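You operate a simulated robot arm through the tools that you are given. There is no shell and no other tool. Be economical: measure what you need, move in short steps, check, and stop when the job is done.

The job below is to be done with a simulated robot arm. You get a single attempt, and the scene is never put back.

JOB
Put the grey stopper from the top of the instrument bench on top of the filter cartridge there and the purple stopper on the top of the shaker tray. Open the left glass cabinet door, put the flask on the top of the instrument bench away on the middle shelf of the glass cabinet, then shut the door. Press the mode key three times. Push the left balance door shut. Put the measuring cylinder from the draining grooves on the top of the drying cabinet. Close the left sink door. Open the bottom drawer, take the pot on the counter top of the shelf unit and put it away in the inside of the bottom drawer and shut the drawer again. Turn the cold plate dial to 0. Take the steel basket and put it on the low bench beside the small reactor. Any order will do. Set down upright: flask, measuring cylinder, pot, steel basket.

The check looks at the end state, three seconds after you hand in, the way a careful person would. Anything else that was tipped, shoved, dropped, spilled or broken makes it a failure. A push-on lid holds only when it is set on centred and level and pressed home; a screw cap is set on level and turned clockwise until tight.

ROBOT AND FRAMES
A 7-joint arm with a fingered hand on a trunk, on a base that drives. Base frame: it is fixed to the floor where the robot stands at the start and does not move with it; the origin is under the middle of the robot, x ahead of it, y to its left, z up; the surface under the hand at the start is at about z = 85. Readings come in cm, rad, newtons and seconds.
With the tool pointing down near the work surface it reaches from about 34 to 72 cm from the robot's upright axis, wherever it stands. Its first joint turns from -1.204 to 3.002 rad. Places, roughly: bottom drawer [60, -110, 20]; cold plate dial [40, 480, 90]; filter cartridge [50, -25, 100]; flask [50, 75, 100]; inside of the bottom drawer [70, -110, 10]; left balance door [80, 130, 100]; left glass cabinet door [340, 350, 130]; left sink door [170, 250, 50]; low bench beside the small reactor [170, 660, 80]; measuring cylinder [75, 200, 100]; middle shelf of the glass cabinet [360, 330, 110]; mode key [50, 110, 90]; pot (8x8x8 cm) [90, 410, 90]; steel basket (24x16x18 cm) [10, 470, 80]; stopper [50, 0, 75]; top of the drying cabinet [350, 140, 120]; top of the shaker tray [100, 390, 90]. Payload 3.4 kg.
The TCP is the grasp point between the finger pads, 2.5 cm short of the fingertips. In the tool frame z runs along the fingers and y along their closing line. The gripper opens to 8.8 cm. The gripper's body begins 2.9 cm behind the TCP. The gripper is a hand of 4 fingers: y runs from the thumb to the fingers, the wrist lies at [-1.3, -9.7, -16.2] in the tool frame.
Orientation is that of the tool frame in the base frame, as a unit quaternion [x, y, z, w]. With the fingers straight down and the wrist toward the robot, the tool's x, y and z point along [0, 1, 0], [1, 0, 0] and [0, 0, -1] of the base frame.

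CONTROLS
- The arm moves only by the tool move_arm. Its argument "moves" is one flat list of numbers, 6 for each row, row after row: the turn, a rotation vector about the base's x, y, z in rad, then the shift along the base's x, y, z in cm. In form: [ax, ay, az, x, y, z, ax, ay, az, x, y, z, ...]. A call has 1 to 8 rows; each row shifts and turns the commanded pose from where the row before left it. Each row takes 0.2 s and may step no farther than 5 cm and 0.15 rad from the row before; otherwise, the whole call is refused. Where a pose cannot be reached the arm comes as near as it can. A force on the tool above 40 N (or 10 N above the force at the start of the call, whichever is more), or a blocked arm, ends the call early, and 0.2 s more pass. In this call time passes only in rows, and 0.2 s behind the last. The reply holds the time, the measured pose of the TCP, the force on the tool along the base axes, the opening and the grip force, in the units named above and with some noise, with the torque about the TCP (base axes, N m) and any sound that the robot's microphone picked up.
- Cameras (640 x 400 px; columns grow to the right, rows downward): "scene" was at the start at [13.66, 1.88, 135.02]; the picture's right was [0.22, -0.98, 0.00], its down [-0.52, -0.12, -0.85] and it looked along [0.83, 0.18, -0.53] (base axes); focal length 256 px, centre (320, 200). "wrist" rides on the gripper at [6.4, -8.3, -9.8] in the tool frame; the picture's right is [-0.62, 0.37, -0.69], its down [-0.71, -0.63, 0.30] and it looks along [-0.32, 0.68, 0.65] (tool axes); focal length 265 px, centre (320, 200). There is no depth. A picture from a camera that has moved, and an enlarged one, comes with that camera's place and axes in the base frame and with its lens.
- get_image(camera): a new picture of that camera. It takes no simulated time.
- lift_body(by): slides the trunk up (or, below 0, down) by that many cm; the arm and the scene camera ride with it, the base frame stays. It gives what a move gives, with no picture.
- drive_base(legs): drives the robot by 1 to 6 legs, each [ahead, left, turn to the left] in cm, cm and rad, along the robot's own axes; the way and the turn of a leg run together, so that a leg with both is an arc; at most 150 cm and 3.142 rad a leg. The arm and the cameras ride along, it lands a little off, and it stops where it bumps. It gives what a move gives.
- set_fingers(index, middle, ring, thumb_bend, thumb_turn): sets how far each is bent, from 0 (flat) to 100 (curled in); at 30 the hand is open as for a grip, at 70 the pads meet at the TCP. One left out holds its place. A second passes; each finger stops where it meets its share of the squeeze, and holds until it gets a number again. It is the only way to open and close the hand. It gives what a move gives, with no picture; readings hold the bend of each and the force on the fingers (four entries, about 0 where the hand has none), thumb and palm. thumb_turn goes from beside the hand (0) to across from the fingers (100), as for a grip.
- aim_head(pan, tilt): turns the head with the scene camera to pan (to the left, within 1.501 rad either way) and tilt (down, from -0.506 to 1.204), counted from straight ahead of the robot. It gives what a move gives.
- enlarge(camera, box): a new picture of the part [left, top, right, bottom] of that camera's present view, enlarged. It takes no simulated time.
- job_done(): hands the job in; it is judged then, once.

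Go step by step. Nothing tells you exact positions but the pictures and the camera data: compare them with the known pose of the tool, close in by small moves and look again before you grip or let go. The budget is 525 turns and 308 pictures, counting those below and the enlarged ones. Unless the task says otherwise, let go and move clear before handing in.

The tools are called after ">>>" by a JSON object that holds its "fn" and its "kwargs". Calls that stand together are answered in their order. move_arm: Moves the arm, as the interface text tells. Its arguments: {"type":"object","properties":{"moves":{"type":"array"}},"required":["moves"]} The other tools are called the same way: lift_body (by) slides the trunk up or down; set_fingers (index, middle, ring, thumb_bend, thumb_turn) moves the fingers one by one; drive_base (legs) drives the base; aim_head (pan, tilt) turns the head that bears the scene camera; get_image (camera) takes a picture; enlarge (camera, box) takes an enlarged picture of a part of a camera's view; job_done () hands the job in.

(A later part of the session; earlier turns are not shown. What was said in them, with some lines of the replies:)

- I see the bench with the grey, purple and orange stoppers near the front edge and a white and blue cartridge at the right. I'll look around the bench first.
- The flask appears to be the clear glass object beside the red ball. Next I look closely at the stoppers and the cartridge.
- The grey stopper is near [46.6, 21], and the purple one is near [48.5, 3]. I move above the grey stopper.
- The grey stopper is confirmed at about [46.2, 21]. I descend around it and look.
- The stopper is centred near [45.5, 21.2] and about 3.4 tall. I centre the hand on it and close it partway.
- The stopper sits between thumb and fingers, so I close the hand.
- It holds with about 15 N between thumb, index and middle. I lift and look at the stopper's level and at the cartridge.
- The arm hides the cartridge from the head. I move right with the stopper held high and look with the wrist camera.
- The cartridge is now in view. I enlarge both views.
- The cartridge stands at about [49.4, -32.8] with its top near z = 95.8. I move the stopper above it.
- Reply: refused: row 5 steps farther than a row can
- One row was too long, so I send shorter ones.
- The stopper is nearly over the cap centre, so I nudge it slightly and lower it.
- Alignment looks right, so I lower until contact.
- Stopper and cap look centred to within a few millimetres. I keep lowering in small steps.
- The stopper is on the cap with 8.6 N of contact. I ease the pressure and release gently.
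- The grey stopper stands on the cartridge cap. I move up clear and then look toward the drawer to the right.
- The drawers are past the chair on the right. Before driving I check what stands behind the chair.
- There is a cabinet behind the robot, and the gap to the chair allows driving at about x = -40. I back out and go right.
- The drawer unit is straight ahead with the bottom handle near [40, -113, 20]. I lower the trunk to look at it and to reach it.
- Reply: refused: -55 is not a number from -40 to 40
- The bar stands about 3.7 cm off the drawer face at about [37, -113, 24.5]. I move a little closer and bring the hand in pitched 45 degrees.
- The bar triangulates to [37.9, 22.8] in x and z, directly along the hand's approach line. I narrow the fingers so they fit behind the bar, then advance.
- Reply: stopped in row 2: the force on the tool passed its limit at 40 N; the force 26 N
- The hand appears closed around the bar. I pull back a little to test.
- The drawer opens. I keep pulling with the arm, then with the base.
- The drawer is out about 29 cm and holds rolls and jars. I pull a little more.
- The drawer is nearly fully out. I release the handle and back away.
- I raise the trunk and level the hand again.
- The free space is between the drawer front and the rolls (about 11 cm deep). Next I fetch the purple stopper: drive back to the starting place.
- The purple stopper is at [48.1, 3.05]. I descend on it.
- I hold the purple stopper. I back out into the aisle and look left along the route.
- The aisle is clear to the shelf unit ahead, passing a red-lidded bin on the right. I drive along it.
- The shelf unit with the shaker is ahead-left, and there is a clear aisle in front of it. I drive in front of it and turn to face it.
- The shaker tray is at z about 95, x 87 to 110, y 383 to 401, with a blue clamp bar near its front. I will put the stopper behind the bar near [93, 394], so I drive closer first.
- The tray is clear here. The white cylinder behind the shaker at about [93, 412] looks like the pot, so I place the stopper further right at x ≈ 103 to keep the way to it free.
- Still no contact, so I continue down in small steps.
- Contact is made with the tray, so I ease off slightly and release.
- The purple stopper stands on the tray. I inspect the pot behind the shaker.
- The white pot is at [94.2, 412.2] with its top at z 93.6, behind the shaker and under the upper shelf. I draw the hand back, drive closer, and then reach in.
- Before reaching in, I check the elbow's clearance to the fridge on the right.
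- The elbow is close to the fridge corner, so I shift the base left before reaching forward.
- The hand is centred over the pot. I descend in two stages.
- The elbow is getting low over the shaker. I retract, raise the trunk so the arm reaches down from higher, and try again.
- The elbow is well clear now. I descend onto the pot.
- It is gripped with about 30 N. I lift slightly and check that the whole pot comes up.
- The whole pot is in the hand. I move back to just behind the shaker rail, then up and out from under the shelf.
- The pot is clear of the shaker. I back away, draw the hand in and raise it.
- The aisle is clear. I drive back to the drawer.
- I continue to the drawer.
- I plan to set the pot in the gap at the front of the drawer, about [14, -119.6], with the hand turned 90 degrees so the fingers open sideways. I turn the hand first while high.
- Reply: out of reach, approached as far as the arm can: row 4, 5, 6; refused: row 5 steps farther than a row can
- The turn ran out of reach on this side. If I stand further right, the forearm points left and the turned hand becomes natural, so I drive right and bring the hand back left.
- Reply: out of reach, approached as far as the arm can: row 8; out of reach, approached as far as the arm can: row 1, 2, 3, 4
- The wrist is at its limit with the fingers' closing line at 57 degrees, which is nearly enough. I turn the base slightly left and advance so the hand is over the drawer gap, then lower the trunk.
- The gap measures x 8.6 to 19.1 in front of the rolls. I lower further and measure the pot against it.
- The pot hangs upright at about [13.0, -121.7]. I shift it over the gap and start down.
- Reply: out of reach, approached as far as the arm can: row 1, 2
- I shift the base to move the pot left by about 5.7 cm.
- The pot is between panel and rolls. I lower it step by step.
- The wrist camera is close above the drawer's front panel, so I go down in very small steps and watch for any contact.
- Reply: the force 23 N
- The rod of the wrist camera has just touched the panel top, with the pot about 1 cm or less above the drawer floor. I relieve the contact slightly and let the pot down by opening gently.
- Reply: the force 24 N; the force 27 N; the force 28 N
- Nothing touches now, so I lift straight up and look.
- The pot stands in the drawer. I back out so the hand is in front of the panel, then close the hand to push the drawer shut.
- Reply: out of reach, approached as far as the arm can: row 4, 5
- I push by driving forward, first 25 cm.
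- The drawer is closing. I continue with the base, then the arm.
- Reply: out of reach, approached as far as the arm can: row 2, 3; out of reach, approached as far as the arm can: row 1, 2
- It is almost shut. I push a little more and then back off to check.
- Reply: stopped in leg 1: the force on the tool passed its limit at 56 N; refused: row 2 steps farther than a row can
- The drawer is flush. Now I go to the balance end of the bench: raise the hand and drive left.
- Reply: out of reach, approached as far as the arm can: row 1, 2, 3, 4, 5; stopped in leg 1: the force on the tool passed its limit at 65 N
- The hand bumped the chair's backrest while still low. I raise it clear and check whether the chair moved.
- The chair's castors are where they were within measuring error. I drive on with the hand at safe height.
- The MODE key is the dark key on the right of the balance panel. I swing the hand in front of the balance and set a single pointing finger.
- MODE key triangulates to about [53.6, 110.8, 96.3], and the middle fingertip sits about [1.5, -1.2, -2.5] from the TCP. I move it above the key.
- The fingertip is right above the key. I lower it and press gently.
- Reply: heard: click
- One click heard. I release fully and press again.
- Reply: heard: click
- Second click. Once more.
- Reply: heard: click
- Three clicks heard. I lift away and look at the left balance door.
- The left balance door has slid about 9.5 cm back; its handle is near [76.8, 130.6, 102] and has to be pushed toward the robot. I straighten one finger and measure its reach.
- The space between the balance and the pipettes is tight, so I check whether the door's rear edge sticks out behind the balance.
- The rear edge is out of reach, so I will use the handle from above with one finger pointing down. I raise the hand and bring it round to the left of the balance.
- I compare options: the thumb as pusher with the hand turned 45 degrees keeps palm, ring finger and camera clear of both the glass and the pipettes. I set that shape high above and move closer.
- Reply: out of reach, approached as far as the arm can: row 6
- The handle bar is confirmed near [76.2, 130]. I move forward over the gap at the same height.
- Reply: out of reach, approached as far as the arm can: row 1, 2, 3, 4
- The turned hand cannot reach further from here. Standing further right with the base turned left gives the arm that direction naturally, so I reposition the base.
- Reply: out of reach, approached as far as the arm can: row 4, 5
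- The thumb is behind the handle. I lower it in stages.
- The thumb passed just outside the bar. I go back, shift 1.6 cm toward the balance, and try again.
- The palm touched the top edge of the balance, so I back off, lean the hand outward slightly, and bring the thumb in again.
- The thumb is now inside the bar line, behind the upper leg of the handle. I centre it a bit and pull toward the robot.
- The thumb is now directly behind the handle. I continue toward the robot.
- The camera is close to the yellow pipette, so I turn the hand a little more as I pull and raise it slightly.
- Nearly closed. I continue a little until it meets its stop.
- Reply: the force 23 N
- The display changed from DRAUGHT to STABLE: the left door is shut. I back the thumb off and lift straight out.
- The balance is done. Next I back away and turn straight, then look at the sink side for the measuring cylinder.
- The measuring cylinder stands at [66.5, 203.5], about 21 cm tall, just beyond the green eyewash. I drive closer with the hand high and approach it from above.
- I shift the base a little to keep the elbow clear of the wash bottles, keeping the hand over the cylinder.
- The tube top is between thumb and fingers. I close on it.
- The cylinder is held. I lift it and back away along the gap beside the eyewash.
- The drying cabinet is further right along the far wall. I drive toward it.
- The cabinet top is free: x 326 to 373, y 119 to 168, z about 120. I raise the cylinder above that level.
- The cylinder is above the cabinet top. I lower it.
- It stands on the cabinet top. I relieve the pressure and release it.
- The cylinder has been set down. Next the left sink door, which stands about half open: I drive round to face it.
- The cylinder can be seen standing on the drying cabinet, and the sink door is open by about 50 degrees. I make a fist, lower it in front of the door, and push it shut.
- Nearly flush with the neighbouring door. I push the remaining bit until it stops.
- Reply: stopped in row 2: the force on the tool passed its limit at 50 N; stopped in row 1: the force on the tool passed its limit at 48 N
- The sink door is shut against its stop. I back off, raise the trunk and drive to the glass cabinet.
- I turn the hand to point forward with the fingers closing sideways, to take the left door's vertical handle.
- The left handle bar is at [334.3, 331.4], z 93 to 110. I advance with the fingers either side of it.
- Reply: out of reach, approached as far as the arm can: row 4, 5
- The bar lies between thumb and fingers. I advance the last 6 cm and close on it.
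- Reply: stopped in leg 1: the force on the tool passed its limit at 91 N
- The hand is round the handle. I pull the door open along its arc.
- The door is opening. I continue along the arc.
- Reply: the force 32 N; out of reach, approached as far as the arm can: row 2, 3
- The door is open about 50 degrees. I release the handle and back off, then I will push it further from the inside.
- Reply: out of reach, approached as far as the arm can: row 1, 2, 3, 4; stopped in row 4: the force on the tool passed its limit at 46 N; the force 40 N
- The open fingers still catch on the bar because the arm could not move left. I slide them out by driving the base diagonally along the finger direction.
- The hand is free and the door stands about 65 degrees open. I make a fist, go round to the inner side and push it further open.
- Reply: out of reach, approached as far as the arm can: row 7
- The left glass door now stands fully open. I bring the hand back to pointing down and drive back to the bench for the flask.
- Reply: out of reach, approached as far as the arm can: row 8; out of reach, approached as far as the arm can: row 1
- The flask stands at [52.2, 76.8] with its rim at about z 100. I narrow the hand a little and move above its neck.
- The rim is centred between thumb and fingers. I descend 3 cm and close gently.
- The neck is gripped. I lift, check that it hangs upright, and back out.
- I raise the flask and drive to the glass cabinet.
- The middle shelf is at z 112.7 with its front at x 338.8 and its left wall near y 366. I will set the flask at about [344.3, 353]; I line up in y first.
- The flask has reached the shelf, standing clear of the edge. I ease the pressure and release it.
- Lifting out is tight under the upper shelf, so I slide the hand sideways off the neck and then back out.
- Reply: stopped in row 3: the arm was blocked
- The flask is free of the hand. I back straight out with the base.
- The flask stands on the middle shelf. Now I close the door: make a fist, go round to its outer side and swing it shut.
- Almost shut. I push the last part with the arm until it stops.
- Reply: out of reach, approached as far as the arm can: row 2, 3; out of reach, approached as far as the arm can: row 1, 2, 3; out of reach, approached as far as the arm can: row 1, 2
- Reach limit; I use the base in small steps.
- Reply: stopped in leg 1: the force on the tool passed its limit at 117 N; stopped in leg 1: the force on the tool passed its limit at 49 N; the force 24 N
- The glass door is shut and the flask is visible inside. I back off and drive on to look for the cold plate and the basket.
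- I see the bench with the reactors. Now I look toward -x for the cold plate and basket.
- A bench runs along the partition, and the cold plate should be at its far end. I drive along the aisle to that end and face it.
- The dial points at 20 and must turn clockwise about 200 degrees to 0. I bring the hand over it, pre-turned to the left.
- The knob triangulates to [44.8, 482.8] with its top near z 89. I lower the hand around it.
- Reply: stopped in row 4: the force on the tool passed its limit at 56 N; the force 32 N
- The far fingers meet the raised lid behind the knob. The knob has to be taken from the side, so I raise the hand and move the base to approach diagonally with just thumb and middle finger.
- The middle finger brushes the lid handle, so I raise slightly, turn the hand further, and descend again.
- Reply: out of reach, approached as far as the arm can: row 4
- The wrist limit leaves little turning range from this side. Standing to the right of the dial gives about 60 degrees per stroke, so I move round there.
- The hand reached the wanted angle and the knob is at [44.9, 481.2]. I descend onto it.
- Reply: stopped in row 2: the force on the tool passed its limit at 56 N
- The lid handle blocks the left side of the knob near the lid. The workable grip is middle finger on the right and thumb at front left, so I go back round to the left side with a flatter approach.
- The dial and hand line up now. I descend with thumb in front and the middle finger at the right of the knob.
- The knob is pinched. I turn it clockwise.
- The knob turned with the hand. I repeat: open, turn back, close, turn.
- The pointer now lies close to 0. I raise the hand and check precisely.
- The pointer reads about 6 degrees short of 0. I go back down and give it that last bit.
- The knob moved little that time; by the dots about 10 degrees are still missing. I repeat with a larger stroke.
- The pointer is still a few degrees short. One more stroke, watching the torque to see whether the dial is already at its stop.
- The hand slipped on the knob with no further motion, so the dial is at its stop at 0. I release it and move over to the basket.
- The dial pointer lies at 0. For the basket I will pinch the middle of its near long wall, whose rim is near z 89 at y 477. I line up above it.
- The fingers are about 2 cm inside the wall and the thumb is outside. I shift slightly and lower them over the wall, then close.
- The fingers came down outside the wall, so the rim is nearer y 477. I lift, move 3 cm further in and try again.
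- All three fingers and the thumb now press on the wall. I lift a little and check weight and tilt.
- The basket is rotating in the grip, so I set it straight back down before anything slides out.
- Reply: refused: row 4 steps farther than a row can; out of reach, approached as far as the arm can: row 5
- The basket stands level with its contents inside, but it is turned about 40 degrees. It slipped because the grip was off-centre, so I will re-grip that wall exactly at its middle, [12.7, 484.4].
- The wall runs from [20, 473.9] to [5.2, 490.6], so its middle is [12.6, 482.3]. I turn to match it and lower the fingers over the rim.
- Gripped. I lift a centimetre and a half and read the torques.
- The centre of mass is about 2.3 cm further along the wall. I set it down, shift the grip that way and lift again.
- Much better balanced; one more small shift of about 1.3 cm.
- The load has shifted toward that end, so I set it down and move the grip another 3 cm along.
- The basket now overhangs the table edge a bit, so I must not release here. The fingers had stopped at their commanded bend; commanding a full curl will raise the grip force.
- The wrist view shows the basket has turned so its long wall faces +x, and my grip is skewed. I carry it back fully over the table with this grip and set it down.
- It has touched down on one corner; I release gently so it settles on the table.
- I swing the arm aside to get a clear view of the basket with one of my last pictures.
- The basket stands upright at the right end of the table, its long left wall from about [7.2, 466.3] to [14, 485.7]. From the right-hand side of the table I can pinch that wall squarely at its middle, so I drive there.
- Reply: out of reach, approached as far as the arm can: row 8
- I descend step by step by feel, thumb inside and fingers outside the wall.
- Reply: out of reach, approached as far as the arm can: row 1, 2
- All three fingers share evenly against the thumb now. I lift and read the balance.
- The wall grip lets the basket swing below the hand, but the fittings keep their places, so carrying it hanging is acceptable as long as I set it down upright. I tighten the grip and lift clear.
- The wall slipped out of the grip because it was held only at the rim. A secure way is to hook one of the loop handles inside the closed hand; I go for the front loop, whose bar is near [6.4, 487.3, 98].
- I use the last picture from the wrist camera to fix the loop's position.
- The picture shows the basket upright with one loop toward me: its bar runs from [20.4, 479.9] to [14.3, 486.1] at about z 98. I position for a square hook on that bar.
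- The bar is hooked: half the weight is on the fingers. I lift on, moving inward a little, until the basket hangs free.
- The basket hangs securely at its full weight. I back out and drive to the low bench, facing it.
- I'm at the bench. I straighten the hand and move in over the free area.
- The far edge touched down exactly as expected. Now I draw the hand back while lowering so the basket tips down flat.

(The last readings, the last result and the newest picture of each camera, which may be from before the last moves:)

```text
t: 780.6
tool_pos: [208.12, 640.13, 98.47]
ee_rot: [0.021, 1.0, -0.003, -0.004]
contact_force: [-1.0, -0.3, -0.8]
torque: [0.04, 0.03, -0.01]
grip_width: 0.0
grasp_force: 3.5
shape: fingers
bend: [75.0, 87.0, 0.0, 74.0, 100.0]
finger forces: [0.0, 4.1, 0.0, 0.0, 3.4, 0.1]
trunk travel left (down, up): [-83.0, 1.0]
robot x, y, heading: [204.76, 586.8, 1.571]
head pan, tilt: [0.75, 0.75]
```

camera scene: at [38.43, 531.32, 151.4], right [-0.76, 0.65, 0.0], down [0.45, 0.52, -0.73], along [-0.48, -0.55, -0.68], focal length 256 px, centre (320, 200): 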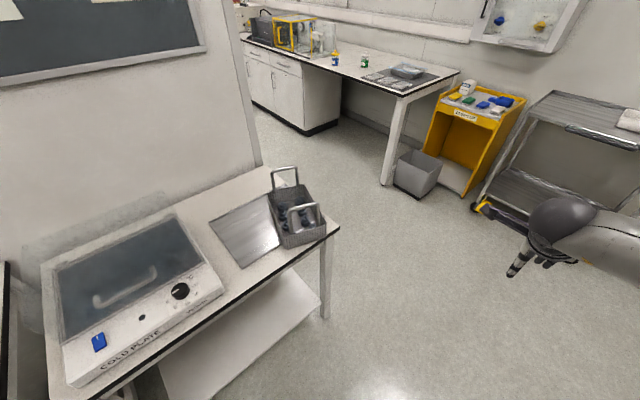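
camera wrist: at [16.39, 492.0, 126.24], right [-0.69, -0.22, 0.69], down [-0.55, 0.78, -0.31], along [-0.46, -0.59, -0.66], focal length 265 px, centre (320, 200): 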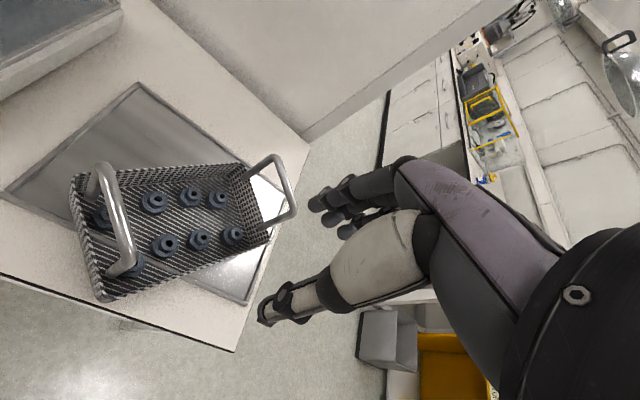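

>>> {"fn": "move_arm", "kwargs": {"moves": [0, 0, 0, 0, -0.8, -0.9]}}

>>> {"fn": "move_arm", "kwargs": {"moves": [0, 0, 0, 0, -0.7, -0.9]}}

>>> {"fn": "move_arm", "kwargs": {"moves": [0, 0, 0, 0, -0.6, -0.8]}}

>>> {"fn": "move_arm", "kwargs": {"moves": [0, 0, 0, 0, -0.2, -0.7]}}

```text
t: 781.0
tool_pos: [208.22, 639.35, 97.51]
ee_rot: [0.02, 1.0, -0.004, -0.005]
contact_force: [0.3, -0.4, -0.6]
torque: [0.07, 0.04, 0.02]
grip_width: 0.02
grasp_force: 3.9
shape: fingers
bend: [75.0, 87.0, 0.0, 74.0, 100.0]
finger forces: [0.1, 3.4, 0.0, 0.0, 4.1, 0.1]
trunk travel left (down, up): [-83.0, 1.0]
robot x, y, heading: [205.15, 586.79, 1.573]
head pan, tilt: [0.75, 0.75]
```

```text
t: 781.5
tool_pos: [208.29, 638.48, 96.67]
ee_rot: [0.021, 1.0, -0.003, -0.005]
contact_force: [-0.4, -0.8, -0.2]
torque: [0.11, 0.01, 0.0]
grip_width: 0.01
grasp_force: 3.8
shape: fingers
bend: [76.0, 87.0, 0.0, 74.0, 100.0]
finger forces: [0.1, 3.1, 0.0, 0.0, 4.2, 0.0]
trunk travel left (down, up): [-83.0, 1.0]
robot x, y, heading: [204.56, 586.73, 1.577]
head pan, tilt: [0.75, 0.75]
```

```text
t: 781.9
tool_pos: [208.1, 637.98, 95.87]
ee_rot: [0.019, 1.0, -0.004, -0.004]
contact_force: [-0.6, -0.4, -0.1]
torque: [0.1, 0.01, -0.03]
grip_width: 0.0
grasp_force: 3.1
shape: fingers
bend: [76.0, 87.0, 0.0, 74.0, 100.0]
finger forces: [0.1, 3.0, 0.0, 0.0, 4.0, 0.0]
trunk travel left (down, up): [-83.0, 1.0]
robot x, y, heading: [204.98, 587.08, 1.573]
head pan, tilt: [0.75, 0.75]
```

```text
t: 782.2
tool_pos: [208.14, 637.69, 95.06]
ee_rot: [0.02, 1.0, -0.003, -0.004]
contact_force: [-0.4, -1.2, 0.4]
torque: [0.1, -0.01, 0.02]
grip_width: 0.01
grasp_force: 3.3
shape: fingers
bend: [76.0, 87.0, 0.0, 74.0, 100.0]
finger forces: [0.1, 2.9, 0.1, 0.1, 4.2, 0.1]
trunk travel left (down, up): [-83.0, 1.0]
robot x, y, heading: [204.6, 587.08, 1.568]
head pan, tilt: [0.75, 0.75]
```

The forces are unclear here. I test by raising the hand slightly to see whether the bar is still in it.

>>> {"fn": "move_arm", "kwargs": {"moves": [0, 0, 0, 0, 0, 1, 0, 0, 0, 0, 0, 1]}}

>>> {"fn": "move_arm", "kwargs": {"moves": [0, 0, 0, 0, 0, 1, 0, 0, 0, 0, 0, 1]}}

```text
t: 782.9
tool_pos: [208.37, 637.92, 97.18]
ee_rot: [0.02, 1.0, -0.003, -0.004]
contact_force: [1.2, 1.7, 0.0]
torque: [0.07, 0.03, 0.03]
grip_width: 0.01
grasp_force: 4.1
shape: fingers
bend: [76.0, 87.0, 0.0, 74.0, 100.0]
finger forces: [0.1, 5.3, 0.0, 0.0, 2.3, 0.0]
trunk travel left (down, up): [-83.0, 1.0]
robot x, y, heading: [204.88, 587.01, 1.572]
head pan, tilt: [0.75, 0.75]
```

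```text
t: 783.5
tool_pos: [208.34, 637.9, 99.18]
ee_rot: [0.019, 1.0, -0.004, -0.004]
contact_force: [-1.0, 0.7, -4.2]
torque: [0.06, 0.02, 0.0]
grip_width: 0.0
grasp_force: 3.1
shape: fingers
bend: [76.0, 87.0, 0.0, 74.0, 100.0]
finger forces: [0.0, 6.0, 0.0, 0.0, 0.0, 0.1]
trunk travel left (down, up): [-83.0, 1.0]
robot x, y, heading: [204.81, 586.59, 1.571]
head pan, tilt: [0.75, 0.75]
```

The bar engages only above about 98, so with the hand lower the basket rests flat on the bench. I lower again, open the hand and leave upward.

>>> {"fn": "move_arm", "kwargs": {"moves": [0, 0, 0, 0, 0, -1, 0, 0, 0, 0, 0, -1.5]}}

>>> {"fn": "set_fingers", "kwargs": {"index": 60, "middle": 60, "ring": 0, "thumb_bend": 58}}

>>> {"fn": "set_fingers", "kwargs": {"index": 38, "middle": 38, "ring": 0, "thumb_bend": 38}}

>>> {"fn": "move_arm", "kwargs": {"moves": [0, 0, 0, 0, 0, 1, 0, 0, 0, 0, 0, 1.5]}}

```text
t: 784.0
tool_pos: [208.21, 637.89, 96.53]
ee_rot: [0.02, 1.0, -0.004, -0.004]
contact_force: [-0.7, -1.0, -0.9]
torque: [0.04, 0.0, 0.0]
grip_width: 0.01
grasp_force: 3.8
shape: fingers
bend: [76.0, 87.0, 0.0, 74.0, 100.0]
finger forces: [0.0, 4.0, 0.0, 0.0, 3.1, 0.0]
trunk travel left (down, up): [-83.0, 1.0]
robot x, y, heading: [205.04, 587.01, 1.57]
head pan, tilt: [0.75, 0.75]
```

```text
t: 785.0
tool_pos: [208.34, 637.8, 96.63]
ee_rot: [0.021, 1.0, -0.003, -0.004]
contact_force: [0.5, -1.6, -1.0]
torque: [0.01, 0.02, 0.02]
grip_width: 2.41
grasp_force: 0.3
shape: fingers
bend: [60.0, 60.0, 0.0, 56.0, 100.0]
finger forces: [0.1, 0.0, 0.0, 0.0, 1.2, 0.1]
trunk travel left (down, up): [-83.0, 1.0]
robot x, y, heading: [204.73, 586.86, 1.569]
head pan, tilt: [0.75, 0.75]
```

```text
t: 786.0
tool_pos: [208.23, 637.83, 96.69]
ee_rot: [0.02, 1.0, -0.003, -0.004]
contact_force: [0.0, 0.7, -0.6]
torque: [0.0, -0.03, 0.01]
grip_width: 6.74
grasp_force: 0.1
shape: fingers
bend: [38.0, 38.0, 0.0, 38.0, 100.0]
finger forces: [0.0, 0.1, 0.0, 0.0, 0.1, 0.0]
trunk travel left (down, up): [-83.0, 1.0]
robot x, y, heading: [205.02, 587.18, 1.566]
head pan, tilt: [0.75, 0.75]
```

```text
t: 786.6
tool_pos: [208.21, 637.76, 99.16]
ee_rot: [0.02, 1.0, -0.003, -0.004]
contact_force: [0.1, 0.2, 0.4]
torque: [0.01, 0.02, -0.02]
grip_width: 6.68
grasp_force: 0.1
shape: fingers
bend: [38.0, 38.0, 0.0, 38.0, 100.0]
finger forces: [0.0, 0.0, 0.0, 0.1, 0.0, 0.0]
trunk travel left (down, up): [-83.0, 1.0]
robot x, y, heading: [204.88, 586.9, 1.574]
head pan, tilt: [0.75, 0.75]
```

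The basket is released. I lift clear and back away from the bench.

>>> {"fn": "move_arm", "kwargs": {"moves": [0, 0, 0, 0, 0, 3, 0, 0, 0, 0, 0, 4.5, 0, 0, 0, 0, 0, 4.5, 0, 0, 0, 0, 0, 4.5, 0, 0, 0, 0, 0, 4]}}

>>> {"fn": "drive_base", "kwargs": {"legs": [[-35, 0, 0]]}}

```text
t: 787.9
tool_pos: [208.25, 637.84, 119.81]
ee_rot: [0.02, 1.0, -0.004, -0.004]
contact_force: [-1.1, -0.3, -0.5]
torque: [-0.01, -0.01, 0.02]
grip_width: 6.71
grasp_force: 0.1
shape: fingers
bend: [38.0, 38.0, 0.0, 38.0, 100.0]
finger forces: [0.1, 0.0, 0.2, 0.1, 0.0, 0.1]
trunk travel left (down, up): [-83.0, 1.0]
robot x, y, heading: [204.8, 586.95, 1.572]
head pan, tilt: [0.75, 0.75]
```

```text
t: 790.1
tool_pos: [208.29, 602.78, 119.74]
ee_rot: [0.022, 1.0, -0.003, -0.004]
contact_force: [-0.7, -0.4, 0.1]
torque: [-0.03, 0.02, 0.0]
grip_width: 6.72
grasp_force: 0.1
shape: fingers
bend: [38.0, 38.0, 0.0, 38.0, 100.0]
finger forces: [0.1, 0.0, 0.0, 0.1, 0.0, 0.1]
trunk travel left (down, up): [-83.0, 1.0]
robot x, y, heading: [205.05, 551.91, 1.565]
head pan, tilt: [0.75, 0.75]
```

All the listed steps are carried out, and the hand is empty and clear of everything. I hand the job in now.

>>> {"fn": "job_done", "kwargs": {}}

```text
The job is handed in.
```

I carried out every step and handed the job in, but I could not confirm all of it by picture. My last picture was used before the basket was moved to the low bench.

**Seen or felt done:**
- **Stoppers:** the grey one stands on the cartridge cap, a few millimetres off centre and not pressed down hard. The purple one stands on the shaker tray.
- **Flask:** it stands on the middle shelf and the left glass door is shut against its stop. Fist or fingers hit that cabinet at about 91 N and 117 N while gripping and closing.
- **Mode key:** pressed three times, with three clicks heard.
- **Balance door:** shut; the display changed from DRAUGHT to STABLE.
- **Measuring cylinder:** upright on the drying cabinet.
- **Sink door:** shut against its stop.
- **Pot:** upright in the bottom drawer, released from up to about 1 cm above the drawer floor. The drawer is shut flush.

**Less certain:**
- **Cold plate dial:** the pointer lies at or within a few degrees of 0. Further turning no longer moved it, so I took it to be at its stop.
- **Steel basket:** it is on the low bench at about [208, 650], roughly 40 cm from the rough place you gave. I judged it flat and upright only from the forces.
    - The basket tilted, shifted and dropped a few centimetres on its own table before I got a secure hold. Its contents were still in place in the last picture.
    - It then hung tilted on the way to the bench, so I have not seen the contents since.

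**Possible disturbance:** an arm move bumped the chair near [7, -70] with about 65 N. Its castors measured within about 2 cm of where they had been.
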